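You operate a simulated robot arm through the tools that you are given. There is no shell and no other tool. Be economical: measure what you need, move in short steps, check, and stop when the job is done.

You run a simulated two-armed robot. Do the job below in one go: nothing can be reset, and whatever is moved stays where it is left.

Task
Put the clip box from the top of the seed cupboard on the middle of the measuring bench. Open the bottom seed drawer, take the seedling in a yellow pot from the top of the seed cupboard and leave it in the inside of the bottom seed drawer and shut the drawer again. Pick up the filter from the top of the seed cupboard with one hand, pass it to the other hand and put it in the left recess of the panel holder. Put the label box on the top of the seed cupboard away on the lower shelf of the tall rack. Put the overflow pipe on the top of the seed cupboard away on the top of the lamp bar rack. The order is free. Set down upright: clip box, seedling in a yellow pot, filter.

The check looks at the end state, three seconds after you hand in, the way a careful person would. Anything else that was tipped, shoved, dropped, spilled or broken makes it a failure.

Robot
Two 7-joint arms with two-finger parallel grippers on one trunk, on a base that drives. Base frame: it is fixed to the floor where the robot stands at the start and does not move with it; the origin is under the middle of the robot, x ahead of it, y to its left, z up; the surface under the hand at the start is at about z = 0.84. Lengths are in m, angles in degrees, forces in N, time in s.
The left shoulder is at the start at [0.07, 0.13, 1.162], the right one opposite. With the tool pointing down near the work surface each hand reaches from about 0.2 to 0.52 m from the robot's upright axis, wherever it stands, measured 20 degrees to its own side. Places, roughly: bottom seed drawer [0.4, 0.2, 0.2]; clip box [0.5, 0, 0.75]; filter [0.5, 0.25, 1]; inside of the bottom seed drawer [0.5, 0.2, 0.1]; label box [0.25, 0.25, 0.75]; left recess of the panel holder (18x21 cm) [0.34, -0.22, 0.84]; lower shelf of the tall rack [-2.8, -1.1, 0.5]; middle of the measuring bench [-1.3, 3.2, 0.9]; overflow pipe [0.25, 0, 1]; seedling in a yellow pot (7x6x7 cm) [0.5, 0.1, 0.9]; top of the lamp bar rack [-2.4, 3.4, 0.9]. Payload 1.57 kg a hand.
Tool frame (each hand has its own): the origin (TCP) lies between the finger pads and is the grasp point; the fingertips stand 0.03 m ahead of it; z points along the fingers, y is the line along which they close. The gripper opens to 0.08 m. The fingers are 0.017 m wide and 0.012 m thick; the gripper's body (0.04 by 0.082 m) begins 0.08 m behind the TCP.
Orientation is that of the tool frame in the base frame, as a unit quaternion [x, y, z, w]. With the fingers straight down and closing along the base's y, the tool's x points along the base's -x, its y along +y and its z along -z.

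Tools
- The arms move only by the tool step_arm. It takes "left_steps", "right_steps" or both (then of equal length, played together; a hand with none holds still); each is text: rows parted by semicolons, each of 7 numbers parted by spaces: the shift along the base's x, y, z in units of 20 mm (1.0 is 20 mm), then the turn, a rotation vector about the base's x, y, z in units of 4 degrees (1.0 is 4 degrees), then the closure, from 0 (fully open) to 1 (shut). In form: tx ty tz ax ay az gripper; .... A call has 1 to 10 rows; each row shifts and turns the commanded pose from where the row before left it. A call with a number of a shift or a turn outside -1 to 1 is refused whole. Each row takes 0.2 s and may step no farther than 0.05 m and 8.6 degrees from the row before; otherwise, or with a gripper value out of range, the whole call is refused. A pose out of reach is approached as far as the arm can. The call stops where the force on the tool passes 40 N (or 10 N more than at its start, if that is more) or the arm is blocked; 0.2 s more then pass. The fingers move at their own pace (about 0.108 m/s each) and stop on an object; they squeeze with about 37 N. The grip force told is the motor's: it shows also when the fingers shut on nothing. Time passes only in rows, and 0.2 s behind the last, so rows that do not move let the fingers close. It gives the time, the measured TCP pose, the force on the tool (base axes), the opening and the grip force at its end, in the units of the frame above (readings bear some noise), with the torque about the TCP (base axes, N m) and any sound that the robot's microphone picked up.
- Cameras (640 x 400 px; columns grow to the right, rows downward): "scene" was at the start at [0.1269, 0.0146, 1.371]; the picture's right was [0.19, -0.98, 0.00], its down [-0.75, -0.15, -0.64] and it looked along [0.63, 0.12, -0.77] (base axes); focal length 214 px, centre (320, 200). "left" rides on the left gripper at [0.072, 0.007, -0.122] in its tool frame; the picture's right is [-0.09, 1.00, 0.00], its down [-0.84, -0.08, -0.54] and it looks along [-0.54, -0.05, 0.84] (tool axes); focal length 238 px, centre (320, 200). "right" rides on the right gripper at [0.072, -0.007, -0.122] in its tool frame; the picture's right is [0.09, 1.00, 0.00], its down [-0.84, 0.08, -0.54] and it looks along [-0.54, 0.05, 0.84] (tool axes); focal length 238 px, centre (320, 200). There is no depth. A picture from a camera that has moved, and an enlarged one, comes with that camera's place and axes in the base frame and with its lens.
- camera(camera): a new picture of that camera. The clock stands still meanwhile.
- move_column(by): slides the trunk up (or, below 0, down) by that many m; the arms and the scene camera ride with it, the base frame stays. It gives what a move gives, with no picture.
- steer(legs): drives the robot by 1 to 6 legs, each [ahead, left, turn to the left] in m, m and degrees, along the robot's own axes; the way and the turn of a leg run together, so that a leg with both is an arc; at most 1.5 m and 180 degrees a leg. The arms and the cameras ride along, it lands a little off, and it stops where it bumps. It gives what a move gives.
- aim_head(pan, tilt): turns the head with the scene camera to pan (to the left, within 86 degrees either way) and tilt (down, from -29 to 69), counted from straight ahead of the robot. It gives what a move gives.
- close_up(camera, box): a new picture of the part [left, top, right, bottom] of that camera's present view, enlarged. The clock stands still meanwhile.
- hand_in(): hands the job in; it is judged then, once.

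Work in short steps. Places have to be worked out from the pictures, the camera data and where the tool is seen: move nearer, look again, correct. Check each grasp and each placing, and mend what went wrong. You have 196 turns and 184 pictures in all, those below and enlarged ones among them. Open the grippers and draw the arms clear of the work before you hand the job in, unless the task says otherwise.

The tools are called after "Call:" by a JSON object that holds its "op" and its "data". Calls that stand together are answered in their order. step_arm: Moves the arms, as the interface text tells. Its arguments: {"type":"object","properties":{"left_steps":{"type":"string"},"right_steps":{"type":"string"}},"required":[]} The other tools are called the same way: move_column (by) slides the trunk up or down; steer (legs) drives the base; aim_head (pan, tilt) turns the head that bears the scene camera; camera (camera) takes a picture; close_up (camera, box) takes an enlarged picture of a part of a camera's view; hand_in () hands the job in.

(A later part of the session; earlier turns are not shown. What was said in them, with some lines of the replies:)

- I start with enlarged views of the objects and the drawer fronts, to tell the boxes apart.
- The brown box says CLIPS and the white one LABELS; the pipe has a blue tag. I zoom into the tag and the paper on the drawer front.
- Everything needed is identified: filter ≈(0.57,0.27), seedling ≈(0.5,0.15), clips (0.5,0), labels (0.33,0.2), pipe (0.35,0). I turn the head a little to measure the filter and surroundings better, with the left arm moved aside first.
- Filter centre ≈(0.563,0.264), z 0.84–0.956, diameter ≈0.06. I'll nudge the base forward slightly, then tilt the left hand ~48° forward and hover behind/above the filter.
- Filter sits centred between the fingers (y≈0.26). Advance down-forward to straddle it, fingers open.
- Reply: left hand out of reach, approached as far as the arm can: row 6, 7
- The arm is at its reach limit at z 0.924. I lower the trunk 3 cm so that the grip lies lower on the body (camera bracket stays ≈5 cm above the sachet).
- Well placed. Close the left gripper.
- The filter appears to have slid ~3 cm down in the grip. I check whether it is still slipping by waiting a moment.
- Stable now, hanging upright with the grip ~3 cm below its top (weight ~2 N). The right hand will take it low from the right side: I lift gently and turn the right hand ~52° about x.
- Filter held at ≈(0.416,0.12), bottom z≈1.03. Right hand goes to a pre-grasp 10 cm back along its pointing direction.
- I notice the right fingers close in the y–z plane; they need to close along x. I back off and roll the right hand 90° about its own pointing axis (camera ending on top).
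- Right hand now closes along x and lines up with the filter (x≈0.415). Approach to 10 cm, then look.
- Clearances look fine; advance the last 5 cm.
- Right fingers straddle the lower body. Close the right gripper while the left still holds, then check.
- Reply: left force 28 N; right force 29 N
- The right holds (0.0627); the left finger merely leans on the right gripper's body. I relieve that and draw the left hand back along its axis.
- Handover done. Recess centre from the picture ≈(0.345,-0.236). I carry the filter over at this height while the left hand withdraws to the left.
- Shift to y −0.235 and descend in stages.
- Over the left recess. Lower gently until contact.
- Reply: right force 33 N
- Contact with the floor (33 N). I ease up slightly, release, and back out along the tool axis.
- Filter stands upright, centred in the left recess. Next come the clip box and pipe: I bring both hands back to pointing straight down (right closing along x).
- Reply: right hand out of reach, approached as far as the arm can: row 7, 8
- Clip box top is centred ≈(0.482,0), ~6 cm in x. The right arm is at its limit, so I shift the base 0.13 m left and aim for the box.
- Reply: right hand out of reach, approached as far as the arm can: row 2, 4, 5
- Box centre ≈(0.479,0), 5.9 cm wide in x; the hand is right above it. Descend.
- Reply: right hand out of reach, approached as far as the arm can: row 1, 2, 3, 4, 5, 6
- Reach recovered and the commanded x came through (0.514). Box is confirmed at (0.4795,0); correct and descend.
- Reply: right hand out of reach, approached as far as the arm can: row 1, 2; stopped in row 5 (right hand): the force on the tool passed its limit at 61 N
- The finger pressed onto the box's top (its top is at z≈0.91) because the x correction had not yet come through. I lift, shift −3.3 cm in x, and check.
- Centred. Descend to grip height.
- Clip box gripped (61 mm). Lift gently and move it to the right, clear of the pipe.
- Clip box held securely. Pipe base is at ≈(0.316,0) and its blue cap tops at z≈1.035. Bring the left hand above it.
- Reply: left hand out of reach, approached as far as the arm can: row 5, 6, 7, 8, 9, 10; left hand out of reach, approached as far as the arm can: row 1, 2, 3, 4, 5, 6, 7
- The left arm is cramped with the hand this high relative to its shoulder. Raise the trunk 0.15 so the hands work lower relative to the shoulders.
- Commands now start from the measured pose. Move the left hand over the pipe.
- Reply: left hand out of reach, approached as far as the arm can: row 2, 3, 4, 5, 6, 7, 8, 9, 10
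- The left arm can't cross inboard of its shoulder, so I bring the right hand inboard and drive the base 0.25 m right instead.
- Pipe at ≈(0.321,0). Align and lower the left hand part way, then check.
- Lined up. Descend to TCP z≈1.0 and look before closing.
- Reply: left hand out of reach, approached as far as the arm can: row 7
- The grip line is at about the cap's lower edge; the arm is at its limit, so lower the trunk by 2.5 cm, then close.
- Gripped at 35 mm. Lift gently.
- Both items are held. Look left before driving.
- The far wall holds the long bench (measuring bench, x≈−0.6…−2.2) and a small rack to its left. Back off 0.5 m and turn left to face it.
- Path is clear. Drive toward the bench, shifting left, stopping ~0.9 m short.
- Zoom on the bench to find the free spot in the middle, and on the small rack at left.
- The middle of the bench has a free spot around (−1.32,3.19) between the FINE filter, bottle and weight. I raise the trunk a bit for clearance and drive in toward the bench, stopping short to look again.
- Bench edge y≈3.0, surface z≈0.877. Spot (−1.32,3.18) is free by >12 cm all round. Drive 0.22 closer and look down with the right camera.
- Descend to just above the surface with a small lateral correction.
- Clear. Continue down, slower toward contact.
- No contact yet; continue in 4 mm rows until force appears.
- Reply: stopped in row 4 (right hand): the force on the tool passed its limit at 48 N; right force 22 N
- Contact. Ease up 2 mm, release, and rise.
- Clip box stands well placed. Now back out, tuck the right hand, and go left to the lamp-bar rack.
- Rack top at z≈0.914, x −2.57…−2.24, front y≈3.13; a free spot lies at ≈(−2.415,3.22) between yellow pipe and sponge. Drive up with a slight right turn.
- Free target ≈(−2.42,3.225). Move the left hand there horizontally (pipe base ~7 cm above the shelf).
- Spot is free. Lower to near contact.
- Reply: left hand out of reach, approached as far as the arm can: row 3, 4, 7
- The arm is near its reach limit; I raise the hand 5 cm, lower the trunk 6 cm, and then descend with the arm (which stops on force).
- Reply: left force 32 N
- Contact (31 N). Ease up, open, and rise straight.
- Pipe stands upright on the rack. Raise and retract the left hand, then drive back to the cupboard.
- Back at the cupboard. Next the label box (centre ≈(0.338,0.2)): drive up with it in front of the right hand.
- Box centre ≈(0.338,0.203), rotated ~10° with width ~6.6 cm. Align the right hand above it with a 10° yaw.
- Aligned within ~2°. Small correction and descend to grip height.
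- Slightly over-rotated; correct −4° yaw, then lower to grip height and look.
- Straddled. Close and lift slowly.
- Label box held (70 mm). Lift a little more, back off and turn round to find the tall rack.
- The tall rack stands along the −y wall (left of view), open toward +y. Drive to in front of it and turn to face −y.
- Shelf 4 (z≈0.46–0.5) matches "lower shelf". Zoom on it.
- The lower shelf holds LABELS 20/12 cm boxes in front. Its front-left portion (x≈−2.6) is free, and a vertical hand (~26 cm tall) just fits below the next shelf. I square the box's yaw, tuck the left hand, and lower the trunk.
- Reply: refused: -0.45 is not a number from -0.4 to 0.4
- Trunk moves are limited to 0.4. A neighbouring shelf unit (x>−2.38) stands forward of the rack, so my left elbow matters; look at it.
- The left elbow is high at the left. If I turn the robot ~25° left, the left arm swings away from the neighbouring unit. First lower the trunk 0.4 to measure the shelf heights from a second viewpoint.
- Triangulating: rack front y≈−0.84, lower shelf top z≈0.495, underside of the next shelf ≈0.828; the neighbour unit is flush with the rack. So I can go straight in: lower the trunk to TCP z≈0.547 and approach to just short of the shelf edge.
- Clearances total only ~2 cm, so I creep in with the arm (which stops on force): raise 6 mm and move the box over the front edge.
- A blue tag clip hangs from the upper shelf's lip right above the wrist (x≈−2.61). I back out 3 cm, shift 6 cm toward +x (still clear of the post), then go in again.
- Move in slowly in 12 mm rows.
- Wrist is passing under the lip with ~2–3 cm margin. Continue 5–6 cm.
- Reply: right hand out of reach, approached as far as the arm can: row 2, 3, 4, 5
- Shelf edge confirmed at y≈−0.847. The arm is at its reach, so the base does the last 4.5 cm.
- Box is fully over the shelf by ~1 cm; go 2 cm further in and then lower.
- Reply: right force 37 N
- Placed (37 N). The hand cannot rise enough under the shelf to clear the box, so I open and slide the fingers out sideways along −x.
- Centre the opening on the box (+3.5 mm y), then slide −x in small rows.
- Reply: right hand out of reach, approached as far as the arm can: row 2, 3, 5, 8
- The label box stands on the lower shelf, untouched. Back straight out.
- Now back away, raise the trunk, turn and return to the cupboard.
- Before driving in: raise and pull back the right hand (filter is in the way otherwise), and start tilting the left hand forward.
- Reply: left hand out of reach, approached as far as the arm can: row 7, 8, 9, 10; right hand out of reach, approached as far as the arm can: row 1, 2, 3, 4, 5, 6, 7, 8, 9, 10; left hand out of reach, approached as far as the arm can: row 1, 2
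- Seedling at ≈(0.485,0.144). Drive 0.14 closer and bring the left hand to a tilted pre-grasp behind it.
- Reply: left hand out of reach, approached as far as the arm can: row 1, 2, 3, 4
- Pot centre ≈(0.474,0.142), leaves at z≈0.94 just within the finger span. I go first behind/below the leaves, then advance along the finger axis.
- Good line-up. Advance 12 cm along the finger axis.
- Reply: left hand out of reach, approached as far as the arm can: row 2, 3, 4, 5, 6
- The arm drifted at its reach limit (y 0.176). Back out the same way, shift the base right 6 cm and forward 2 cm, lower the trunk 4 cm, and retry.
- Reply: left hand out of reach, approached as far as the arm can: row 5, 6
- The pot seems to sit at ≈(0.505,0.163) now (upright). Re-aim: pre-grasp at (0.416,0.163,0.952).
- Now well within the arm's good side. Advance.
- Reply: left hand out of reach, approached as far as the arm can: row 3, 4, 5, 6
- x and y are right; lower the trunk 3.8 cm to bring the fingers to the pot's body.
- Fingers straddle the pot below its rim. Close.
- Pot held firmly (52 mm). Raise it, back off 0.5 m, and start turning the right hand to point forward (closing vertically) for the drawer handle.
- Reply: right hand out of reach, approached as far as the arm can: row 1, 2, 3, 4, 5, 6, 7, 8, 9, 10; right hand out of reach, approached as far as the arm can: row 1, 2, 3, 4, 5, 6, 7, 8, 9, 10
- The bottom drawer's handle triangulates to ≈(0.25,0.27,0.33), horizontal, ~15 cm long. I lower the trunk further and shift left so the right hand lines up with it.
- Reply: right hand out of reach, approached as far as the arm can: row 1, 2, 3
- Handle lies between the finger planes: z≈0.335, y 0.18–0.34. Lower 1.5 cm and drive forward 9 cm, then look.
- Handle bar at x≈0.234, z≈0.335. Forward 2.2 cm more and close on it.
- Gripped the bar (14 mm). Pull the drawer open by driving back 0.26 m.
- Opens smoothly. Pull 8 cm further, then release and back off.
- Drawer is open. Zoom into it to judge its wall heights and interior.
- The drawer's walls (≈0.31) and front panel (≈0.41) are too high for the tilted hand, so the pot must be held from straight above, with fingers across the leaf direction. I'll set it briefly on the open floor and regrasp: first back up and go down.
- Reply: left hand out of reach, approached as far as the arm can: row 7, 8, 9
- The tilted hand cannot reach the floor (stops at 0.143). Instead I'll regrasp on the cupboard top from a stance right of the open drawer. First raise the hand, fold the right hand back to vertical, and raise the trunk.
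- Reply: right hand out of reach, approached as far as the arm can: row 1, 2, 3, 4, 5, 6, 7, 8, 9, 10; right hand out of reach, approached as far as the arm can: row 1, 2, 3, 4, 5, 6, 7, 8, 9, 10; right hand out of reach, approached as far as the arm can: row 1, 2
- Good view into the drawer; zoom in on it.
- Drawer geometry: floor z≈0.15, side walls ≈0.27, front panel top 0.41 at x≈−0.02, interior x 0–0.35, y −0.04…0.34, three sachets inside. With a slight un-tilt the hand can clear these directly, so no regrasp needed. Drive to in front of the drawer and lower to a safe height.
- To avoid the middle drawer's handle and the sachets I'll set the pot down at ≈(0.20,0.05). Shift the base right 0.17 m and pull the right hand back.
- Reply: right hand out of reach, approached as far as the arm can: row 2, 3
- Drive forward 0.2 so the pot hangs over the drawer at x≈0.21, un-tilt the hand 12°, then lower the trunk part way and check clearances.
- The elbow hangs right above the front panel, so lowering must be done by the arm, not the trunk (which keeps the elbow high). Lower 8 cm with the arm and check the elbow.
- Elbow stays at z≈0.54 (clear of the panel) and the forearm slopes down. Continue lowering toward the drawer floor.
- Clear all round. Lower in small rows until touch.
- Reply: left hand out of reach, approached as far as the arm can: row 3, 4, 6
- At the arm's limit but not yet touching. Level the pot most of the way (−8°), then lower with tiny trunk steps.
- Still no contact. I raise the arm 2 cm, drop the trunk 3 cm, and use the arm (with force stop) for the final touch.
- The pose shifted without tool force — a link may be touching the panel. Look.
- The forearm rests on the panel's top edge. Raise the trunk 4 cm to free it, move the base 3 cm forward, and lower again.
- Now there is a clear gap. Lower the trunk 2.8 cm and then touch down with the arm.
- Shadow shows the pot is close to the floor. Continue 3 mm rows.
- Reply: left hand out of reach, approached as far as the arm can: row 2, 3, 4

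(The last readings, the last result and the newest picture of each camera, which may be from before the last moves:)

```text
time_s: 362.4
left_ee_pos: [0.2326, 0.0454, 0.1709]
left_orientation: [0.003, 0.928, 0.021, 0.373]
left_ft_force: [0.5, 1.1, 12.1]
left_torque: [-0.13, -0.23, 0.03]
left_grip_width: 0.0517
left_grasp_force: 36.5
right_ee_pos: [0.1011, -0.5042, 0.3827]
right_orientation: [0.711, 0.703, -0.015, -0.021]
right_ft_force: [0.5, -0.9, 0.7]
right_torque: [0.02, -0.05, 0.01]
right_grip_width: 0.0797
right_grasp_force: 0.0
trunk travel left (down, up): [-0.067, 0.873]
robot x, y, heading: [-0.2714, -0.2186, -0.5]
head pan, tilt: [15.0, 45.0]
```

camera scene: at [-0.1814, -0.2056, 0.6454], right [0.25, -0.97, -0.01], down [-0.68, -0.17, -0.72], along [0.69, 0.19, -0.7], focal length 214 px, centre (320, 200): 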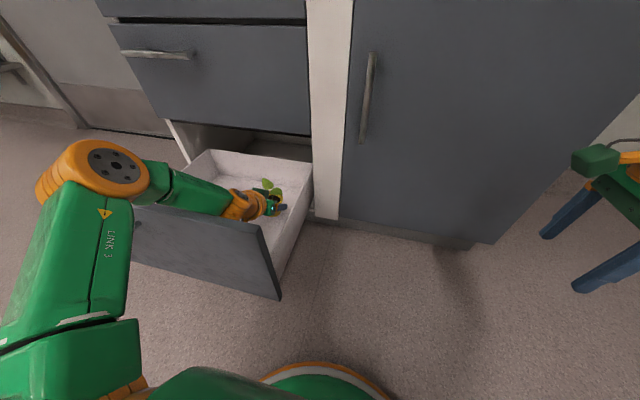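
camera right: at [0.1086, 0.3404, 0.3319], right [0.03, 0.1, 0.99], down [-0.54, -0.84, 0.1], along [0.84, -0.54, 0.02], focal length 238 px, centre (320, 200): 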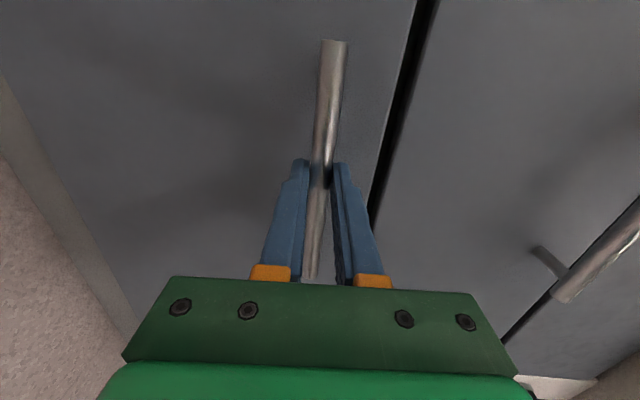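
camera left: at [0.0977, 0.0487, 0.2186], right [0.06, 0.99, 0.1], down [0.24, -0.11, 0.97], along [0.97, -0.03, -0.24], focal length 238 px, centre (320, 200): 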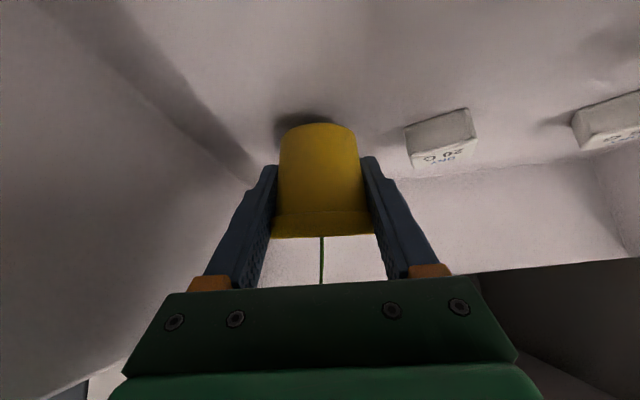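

Contact (12 N). Release partially (to ~64 mm, so as not to touch the sachet).

Call:
{"op": "step_arm", "data": {"left_steps": "0 0 0 0 0 0 0.6;0 0 0 0 0 0 0.3;0 0 0 0 0 0 0.2;0 0 0 0 0 0 0.2"}}

Call:
{"op": "camera", "data": {"camera": "left"}}

```text
time_s: 363.4
left_ee_pos: [0.2315, 0.0452, 0.1673]
left_orientation: [0.003, 0.929, 0.019, 0.37]
left_ft_force: [0.2, -0.3, -0.6]
left_torque: [-0.02, -0.01, 0.02]
left_grip_width: 0.0638
left_grasp_force: 0.0
right_ee_pos: [0.1027, -0.5042, 0.3808]
right_orientation: [0.711, 0.703, -0.016, -0.021]
right_ft_force: [-1.1, 0.4, 0.1]
right_torque: [-0.01, -0.01, 0.01]
right_grip_width: 0.0797
right_grasp_force: 0.1
trunk travel left (down, up): [-0.067, 0.873]
robot x, y, heading: [-0.2759, -0.2175, -0.3]
head pan, tilt: [15.0, 45.0]
```

```text
29 pictures are left
camera left: at [0.096, 0.0491, 0.2081], right [0.06, 0.99, 0.1], down [0.24, -0.11, 0.97], along [0.97, -0.03, -0.24], focal length 238 px, centre (320, 200)
```

left: 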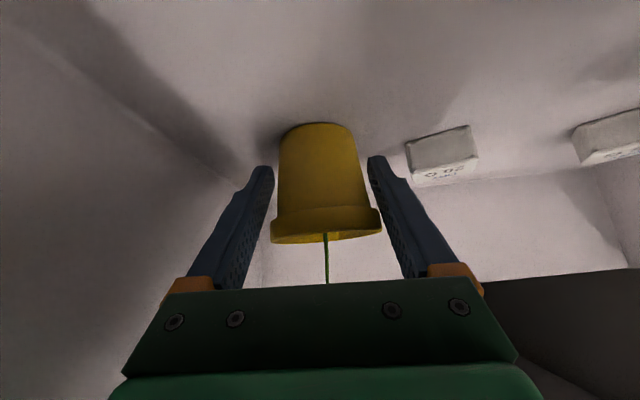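

Pot stands on the drawer floor. Open a bit more, ease back along the finger axis 3 cm, then rise.

Call:
{"op": "step_arm", "data": {"left_steps": "0 0 0 0 0 0 0.08;0 0 0 0 0 0 0.05;-0.5 0 0.5 0 0 0 0.05;-0.5 0 0.5 0 0 0 0.05;-0.5 0 0.5 0 0 0 0.05"}}

Call:
{"op": "camera", "data": {"camera": "left"}}

```text
time_s: 364.6
left_ee_pos: [0.2017, 0.0449, 0.2005]
left_orientation: [0.004, 0.929, 0.019, 0.37]
left_ft_force: [-0.1, 0.5, -0.1]
left_torque: [-0.02, -0.01, 0.02]
left_grip_width: 0.0762
left_grasp_force: 0.0
right_ee_pos: [0.1032, -0.5042, 0.3813]
right_orientation: [0.711, 0.703, -0.018, -0.022]
right_ft_force: [-0.6, 0.4, 0.4]
right_torque: [0.02, 0.01, 0.03]
right_grip_width: 0.0803
right_grasp_force: 0.1
trunk travel left (down, up): [-0.067, 0.873]
robot x, y, heading: [-0.2802, -0.2196, -0.5]
head pan, tilt: [15.0, 45.0]
```

```text
28 pictures are left
camera left: at [0.0662, 0.0491, 0.2389], right [0.06, 0.99, 0.1], down [0.24, -0.11, 0.97], along [0.97, -0.03, -0.24], focal length 238 px, centre (320, 200)
```

left: 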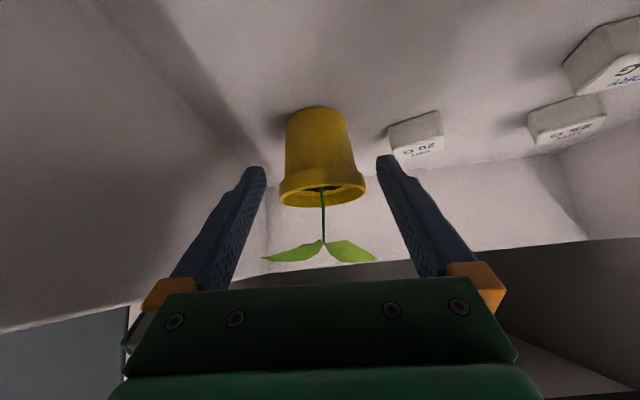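

Fingertips are level with the pot's centre; rise straight by the trunk 0.2 m (leaves pass between the open fingers).

Call:
{"op": "move_column", "data": {"by": 0.05}}

Call:
{"op": "camera", "data": {"camera": "left"}}

```text
time_s: 365.5
left_ee_pos: [0.2011, 0.0442, 0.2479]
left_orientation: [0.003, 0.929, 0.019, 0.37]
left_ft_force: [-0.5, 0.5, -0.3]
left_torque: [0.0, 0.05, -0.03]
left_grip_width: 0.0761
left_grasp_force: 0.2
right_ee_pos: [0.1026, -0.5044, 0.4315]
right_orientation: [0.712, 0.702, -0.017, -0.021]
right_ft_force: [0.0, 1.2, 0.2]
right_torque: [-0.03, 0.0, 0.03]
right_grip_width: 0.0801
right_grasp_force: 0.0
trunk travel left (down, up): [-0.117, 0.823]
robot x, y, heading: [-0.2755, -0.2204, -0.1]
head pan, tilt: [15.0, 45.0]
```

```text
27 pictures are left
camera left: at [0.0663, 0.0492, 0.2888], right [0.06, 0.99, 0.1], down [0.24, -0.11, 0.97], along [0.97, -0.03, -0.24], focal length 238 px, centre (320, 200)
```

left: 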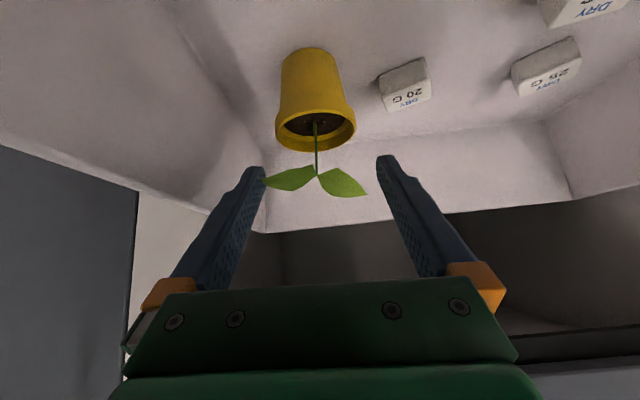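

Free of the pot. Rise 0.25 more, then back the robot away and look into the drawer.

Call:
{"op": "move_column", "data": {"by": 0.3}}

Call:
{"op": "steer", "data": {"legs": [[-0.4, 0, 0]]}}

Call:
{"op": "aim_head", "data": {"pan": 15, "tilt": 35}}

Call:
{"op": "camera", "data": {"camera": "scene"}}

```text
time_s: 368.5
left_ee_pos: [0.202, 0.0439, 0.5485]
left_orientation: [0.003, 0.929, 0.019, 0.369]
left_ft_force: [0.2, 0.6, 0.6]
left_torque: [0.02, -0.01, 0.01]
left_grip_width: 0.0759
left_grasp_force: 0.1
right_ee_pos: [0.1035, -0.5034, 0.7308]
right_orientation: [0.711, 0.703, -0.017, -0.021]
right_ft_force: [0.8, 0.1, -0.2]
right_torque: [0.0, 0.0, 0.01]
right_grip_width: 0.0802
right_grasp_force: 0.1
trunk travel left (down, up): [-0.417, 0.523]
robot x, y, heading: [-0.276, -0.2184, -0.5]
head pan, tilt: [15.0, 45.0]
```

```text
time_s: 371.0
left_ee_pos: [-0.201, 0.0462, 0.5485]
left_orientation: [0.003, 0.929, 0.02, 0.37]
left_ft_force: [-0.4, -0.4, -0.1]
left_torque: [0.0, -0.01, 0.0]
left_grip_width: 0.0761
left_grasp_force: 0.0
right_ee_pos: [-0.3005, -0.5011, 0.7312]
right_orientation: [0.711, 0.703, -0.018, -0.021]
right_ft_force: [-1.4, 0.2, 0.9]
right_torque: [-0.02, 0.01, 0.0]
right_grip_width: 0.0799
right_grasp_force: 0.0
trunk travel left (down, up): [-0.417, 0.523]
robot x, y, heading: [-0.6785, -0.2138, -0.5]
head pan, tilt: [15.0, 45.0]
```

```text
time_s: 371.7
left_ee_pos: [-0.2025, 0.0477, 0.5488]
left_orientation: [0.003, 0.929, 0.019, 0.37]
left_ft_force: [0.9, -0.4, 0.1]
left_torque: [-0.01, 0.0, 0.0]
left_grip_width: 0.076
left_grasp_force: 0.0
right_ee_pos: [-0.3009, -0.5019, 0.7321]
right_orientation: [0.711, 0.702, -0.017, -0.022]
right_ft_force: [-1.2, 0.1, -0.1]
right_torque: [0.0, 0.0, 0.0]
right_grip_width: 0.0798
right_grasp_force: 0.0
trunk travel left (down, up): [-0.417, 0.523]
robot x, y, heading: [-0.6787, -0.2205, -0.6]
head pan, tilt: [15.0, 35.0]
```

```text
26 pictures are left
camera scene: at [-0.5432, -0.1945, 1.0096], right [0.25, -0.97, 0.0], down [-0.56, -0.14, -0.82], along [0.79, 0.21, -0.57], focal length 214 px, centre (320, 200)
```

scene: 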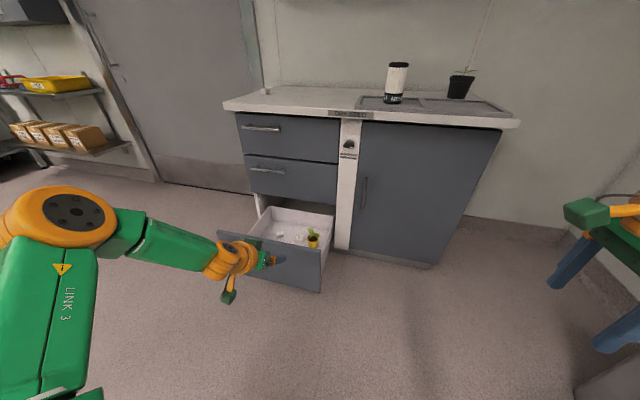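

The seedling stands upright in the drawer. Close the left gripper, lower to panel height, line up right of the handle and push the drawer shut with the base.

Call:
{"op": "step_arm", "data": {"left_steps": "0 0 0 0 0 0 0.5;0 0 0 0 0 0 1;0 0 0 0 0 0 1"}}

Call:
{"op": "move_column", "data": {"by": -0.2}}

Call:
{"op": "steer", "data": {"legs": [[0, 0.085, 0.6], [0.2, 0, 0]]}}

Call:
{"op": "camera", "data": {"camera": "scene"}}

```text
time_s: 372.5
left_ee_pos: [-0.2019, 0.0467, 0.5483]
left_orientation: [0.003, 0.929, 0.019, 0.37]
left_ft_force: [0.3, 0.2, 0.2]
left_torque: [0.04, 0.04, 0.04]
left_grip_width: 0.0002
left_grasp_force: 21.3
right_ee_pos: [-0.3018, -0.5015, 0.73]
right_orientation: [0.712, 0.702, -0.017, -0.022]
right_ft_force: [0.0, -0.5, -0.2]
right_torque: [-0.01, 0.02, -0.02]
right_grip_width: 0.0798
right_grasp_force: 0.2
trunk travel left (down, up): [-0.417, 0.523]
robot x, y, heading: [-0.6809, -0.2167, -0.5]
head pan, tilt: [15.0, 35.0]
```

```text
time_s: 374.7
left_ee_pos: [-0.2026, 0.0478, 0.3488]
left_orientation: [0.003, 0.929, 0.019, 0.369]
left_ft_force: [0.3, -0.6, -0.8]
left_torque: [-0.02, -0.08, -0.03]
left_grip_width: 0.0001
left_grasp_force: 21.6
right_ee_pos: [-0.3005, -0.5013, 0.5309]
right_orientation: [0.711, 0.702, -0.018, -0.021]
right_ft_force: [0.6, -0.2, 0.0]
right_torque: [-0.04, -0.03, 0.02]
right_grip_width: 0.0801
right_grasp_force: 0.0
trunk travel left (down, up): [-0.217, 0.723]
robot x, y, heading: [-0.6784, -0.218, -0.3]
head pan, tilt: [15.0, 35.0]
```

```text
time_s: 377.0
left_ee_pos: [-0.003, 0.1365, 0.3486]
left_orientation: [-0.001, 0.929, 0.021, 0.37]
left_ft_force: [0.0, 0.8, 0.1]
left_torque: [-0.04, 0.0, 0.01]
left_grip_width: 0.0001
left_grasp_force: 20.9
right_ee_pos: [-0.0962, -0.4134, 0.5313]
right_orientation: [0.709, 0.705, -0.017, -0.021]
right_ft_force: [1.3, 0.6, 0.3]
right_torque: [-0.01, 0.0, 0.02]
right_grip_width: 0.0799
right_grasp_force: 0.1
trunk travel left (down, up): [-0.217, 0.723]
robot x, y, heading: [-0.4769, -0.1319, -0.1]
head pan, tilt: [15.0, 35.0]
```

```text
25 pictures are left
camera scene: at [-0.3421, -0.1087, 0.8097], right [0.26, -0.97, 0.0], down [-0.55, -0.15, -0.82], along [0.79, 0.21, -0.57], focal length 214 px, centre (320, 200)
```

scene: 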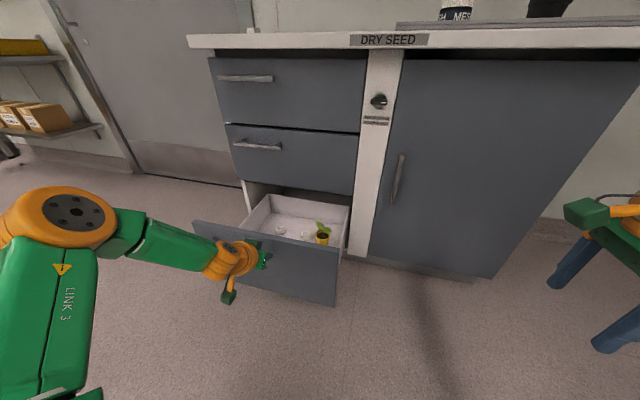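

The fingertips are at the panel. Push gently in short legs.

Call:
{"op": "steer", "data": {"legs": [[0.06, 0, 0], [0.06, 0, 0]]}}

Call:
{"op": "camera", "data": {"camera": "scene"}}

```text
time_s: 378.5
left_ee_pos: [0.1192, 0.1358, 0.3476]
left_orientation: [0.0, 0.929, 0.02, 0.369]
left_ft_force: [0.7, 0.1, -0.3]
left_torque: [0.0, 0.0, 0.01]
left_grip_width: 0.0001
left_grasp_force: 21.2
right_ee_pos: [0.0236, -0.4137, 0.5326]
right_orientation: [0.709, 0.705, -0.017, -0.021]
right_ft_force: [-0.6, -0.1, 0.1]
right_torque: [0.01, -0.02, -0.02]
right_grip_width: 0.0799
right_grasp_force: 0.1
trunk travel left (down, up): [-0.217, 0.723]
robot x, y, heading: [-0.357, -0.1312, 0.0]
head pan, tilt: [15.0, 35.0]
```

```text
24 pictures are left
camera scene: at [-0.2217, -0.1087, 0.8097], right [0.26, -0.97, 0.0], down [-0.55, -0.15, -0.82], along [0.79, 0.21, -0.57], focal length 214 px, centre (320, 200)
```

scene: 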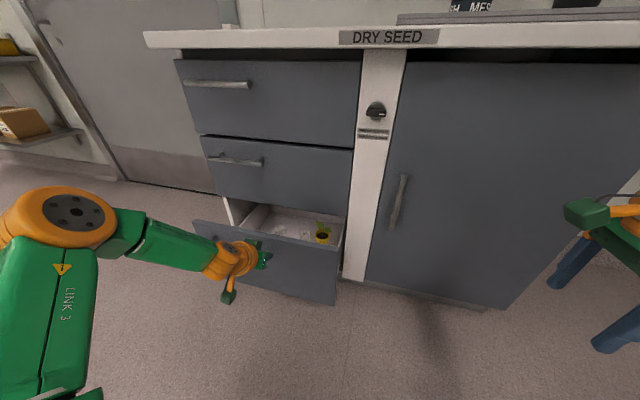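

Drawer slides and the pot stays put. Continue pushing.

Call:
{"op": "steer", "data": {"legs": [[0.06, 0, 0], [0.05, 0, 0]]}}

Call:
{"op": "camera", "data": {"camera": "scene"}}

```text
time_s: 380.0
left_ee_pos: [0.2299, 0.1362, 0.3479]
left_orientation: [0.001, 0.929, 0.02, 0.37]
left_ft_force: [0.0, 0.2, 0.0]
left_torque: [0.02, -0.03, 0.02]
left_grip_width: 0.0
left_grasp_force: 20.8
right_ee_pos: [0.1355, -0.4137, 0.5309]
right_orientation: [0.709, 0.705, -0.017, -0.021]
right_ft_force: [0.1, 0.6, -0.4]
right_torque: [-0.01, 0.03, 0.01]
right_grip_width: 0.0799
right_grasp_force: 0.1
trunk travel left (down, up): [-0.217, 0.723]
robot x, y, heading: [-0.2411, -0.1325, 0.0]
head pan, tilt: [15.0, 35.0]
```

```text
23 pictures are left
camera scene: at [-0.1101, -0.1087, 0.8097], right [0.26, -0.97, 0.0], down [-0.55, -0.15, -0.82], along [0.79, 0.21, -0.57], focal length 214 px, centre (320, 200)
```

scene: 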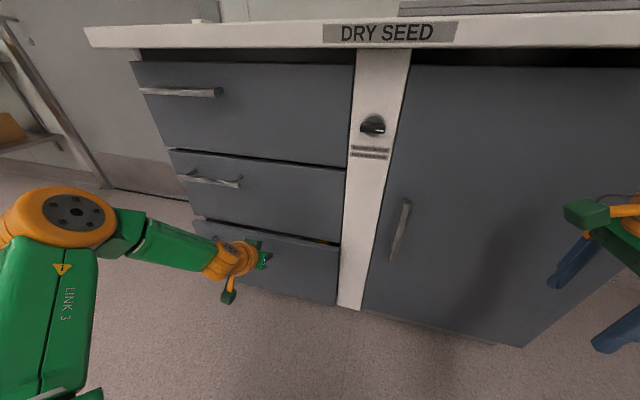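

Almost shut. Push 1.5 cm more, then finish with the arm.

Call:
{"op": "steer", "data": {"legs": [[0.015, 0, 0]]}}

Call:
{"op": "step_arm", "data": {"left_steps": "0.3 0 0 0 0 0 1;0.3 0 0 0 0 0 1;0.3 0 0 0 0 0 1;0.3 0 0 0 0 0 1"}}

Call:
{"op": "close_up", "data": {"camera": "scene", "box": [120, 130, 380, 320]}}

```text
time_s: 380.8
left_ee_pos: [0.245, 0.1344, 0.3482]
left_orientation: [0.0, 0.929, 0.02, 0.37]
left_ft_force: [-0.1, -0.3, -0.3]
left_torque: [0.04, 0.05, 0.01]
left_grip_width: 0.0
left_grasp_force: 21.6
right_ee_pos: [0.1495, -0.4136, 0.5319]
right_orientation: [0.709, 0.704, -0.018, -0.021]
right_ft_force: [0.5, 0.5, -0.1]
right_torque: [0.02, 0.01, -0.01]
right_grip_width: 0.0802
right_grasp_force: 0.0
trunk travel left (down, up): [-0.217, 0.723]
robot x, y, heading: [-0.2341, -0.1301, -0.1]
head pan, tilt: [15.0, 35.0]
```

```text
time_s: 381.7
left_ee_pos: [0.2585, 0.1364, 0.3452]
left_orientation: [-0.002, 0.931, 0.019, 0.363]
left_ft_force: [-13.9, -0.6, 7.1]
left_torque: [0.04, 0.01, -0.05]
left_grip_width: 0.0002
left_grasp_force: 21.3
right_ee_pos: [0.1486, -0.4131, 0.5314]
right_orientation: [0.707, 0.707, -0.016, -0.021]
right_ft_force: [0.1, 0.0, -0.1]
right_torque: [-0.02, 0.02, 0.0]
right_grip_width: 0.0802
right_grasp_force: 0.0
trunk travel left (down, up): [-0.217, 0.723]
robot x, y, heading: [-0.2315, -0.1349, 0.3]
head pan, tilt: [15.0, 35.0]
stopped in row 4 (left hand): the force on the tool passed its limit at 49 N (the readings are from after the stop); the commanded pose is now the measured one
```

```text
2.11 times, centred on (250, 225) of scene
camera zoom: at [-0.0977, -0.1088, 0.8102], right [0.26, -0.96, 0.0], down [-0.55, -0.15, -0.82], along [0.79, 0.22, -0.57], focal length 452 px, centre (467, 147)
```

zoom: 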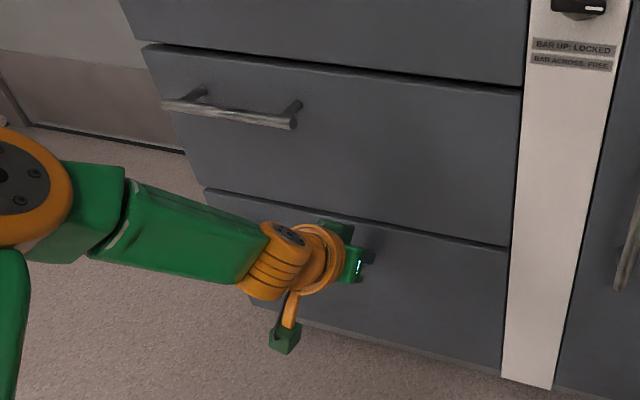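

The drawer is shut flush (49 N stop). Back away, open the gripper and take a final look.

Call:
{"op": "steer", "data": {"legs": [[-0.45, 0, 0]]}}

Call:
{"op": "step_arm", "data": {"left_steps": "0 0 0 0 0 0 0.5;0 0 0 0 0 0 0;0 0 0 0 0 0 0"}}

Call:
{"op": "move_column", "data": {"by": 0.4}}

Call:
{"op": "aim_head", "data": {"pan": 5, "tilt": 35}}

Call:
{"op": "camera", "data": {"camera": "scene"}}

```text
time_s: 384.5
left_ee_pos: [-0.2044, 0.1322, 0.3448]
left_orientation: [0.005, 0.931, 0.017, 0.364]
left_ft_force: [-0.2, -1.2, 0.4]
left_torque: [0.01, -0.01, 0.02]
left_grip_width: 0.0001
left_grasp_force: 21.4
right_ee_pos: [-0.3172, -0.4151, 0.5318]
right_orientation: [0.711, 0.703, -0.017, -0.022]
right_ft_force: [0.1, 0.3, 1.0]
right_torque: [0.0, 0.0, 0.0]
right_grip_width: 0.0802
right_grasp_force: 0.1
trunk travel left (down, up): [-0.217, 0.723]
robot x, y, heading: [-0.6977, -0.1332, -0.4]
head pan, tilt: [15.0, 35.0]
```

```text
time_s: 385.3
left_ee_pos: [-0.2023, 0.1327, 0.3445]
left_orientation: [0.003, 0.931, 0.017, 0.364]
left_ft_force: [-0.3, 0.2, -0.4]
left_torque: [-0.01, -0.02, -0.04]
left_grip_width: 0.08
left_grasp_force: 0.0
right_ee_pos: [-0.3194, -0.4162, 0.5309]
right_orientation: [0.711, 0.702, -0.018, -0.021]
right_ft_force: [-0.1, -0.1, -0.6]
right_torque: [0.03, 0.02, 0.01]
right_grip_width: 0.0801
right_grasp_force: 0.1
trunk travel left (down, up): [-0.217, 0.723]
robot x, y, heading: [-0.6963, -0.1341, -0.3]
head pan, tilt: [15.0, 35.0]
```

```text
time_s: 389.1
left_ee_pos: [-0.2026, 0.1331, 0.7444]
left_orientation: [0.003, 0.931, 0.017, 0.364]
left_ft_force: [0.8, 0.6, 0.4]
left_torque: [-0.01, 0.02, -0.02]
left_grip_width: 0.08
left_grasp_force: 0.1
right_ee_pos: [-0.3188, -0.4155, 0.9309]
right_orientation: [0.711, 0.703, -0.017, -0.02]
right_ft_force: [0.0, 0.2, 0.9]
right_torque: [-0.02, -0.02, 0.0]
right_grip_width: 0.0797
right_grasp_force: 0.0
trunk travel left (down, up): [-0.617, 0.323]
robot x, y, heading: [-0.6974, -0.1314, -0.5]
head pan, tilt: [15.0, 35.0]
```

```text
time_s: 389.8
left_ee_pos: [-0.2032, 0.1331, 0.7443]
left_orientation: [0.003, 0.931, 0.018, 0.364]
left_ft_force: [-0.1, -0.5, 0.4]
left_torque: [0.0, 0.01, 0.02]
left_grip_width: 0.0802
left_grasp_force: 0.0
right_ee_pos: [-0.3178, -0.4161, 0.9317]
right_orientation: [0.711, 0.703, -0.016, -0.021]
right_ft_force: [0.0, 0.6, 0.2]
right_torque: [0.0, 0.01, 0.04]
right_grip_width: 0.0798
right_grasp_force: 0.1
trunk travel left (down, up): [-0.617, 0.323]
robot x, y, heading: [-0.6994, -0.1324, -0.1]
head pan, tilt: [5.0, 35.0]
```

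```text
21 pictures are left
camera scene: at [-0.5581, -0.1241, 1.2097], right [0.08, -1.0, 0.0], down [-0.57, -0.05, -0.82], along [0.82, 0.07, -0.57], focal length 214 px, centre (320, 200)
```

scene: 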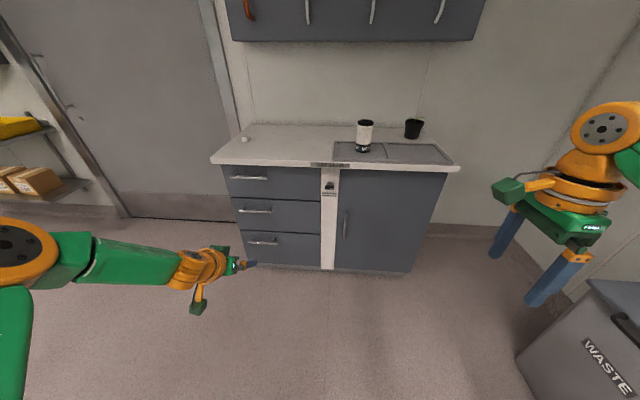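

Everything looks in order; one enlarged check of the drawer fronts and cupboard top.

Call:
{"op": "close_up", "data": {"camera": "scene", "box": [200, 100, 470, 280]}}

```text
2.22 times, centred on (335, 190) of scene
camera zoom: at [-0.5581, -0.1241, 1.2097], right [0.08, -1.0, 0.0], down [-0.57, -0.05, -0.82], along [0.82, 0.07, -0.57], focal length 477 px, centre (287, 222)
```

zoom: 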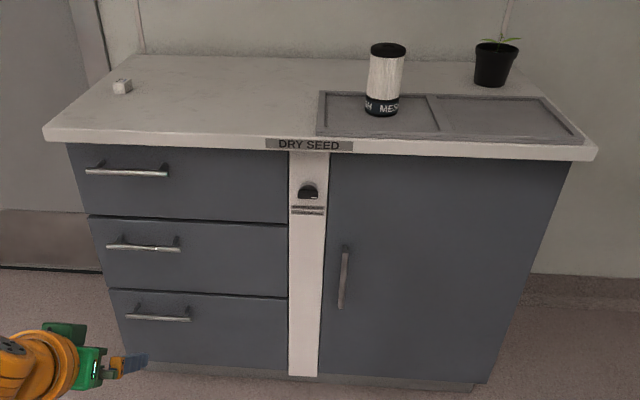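

The drawer is flush and the filter stands in the left recess; the grippers are open and clear, so I hand in.

Call:
{"op": "hand_in", "data": {}}

```text
The job is handed in.
```

I placed all five items and handed the job in; the result of the check is not known yet.

- **Clip box:** upright on the middle of the measuring bench.
- **Seedling in a yellow pot:** upright inside the bottom seed drawer, and the drawer is shut flush. A failed first grasp shifted the pot about 3 cm on the cupboard top before I picked it up.
- **Filter:** picked up with the left hand, passed to the right, and standing upright in the left recess of the panel holder.
- **Label box:** on the lower shelf of the tall rack.
- **Overflow pipe:** upright on top of the lamp bar rack.
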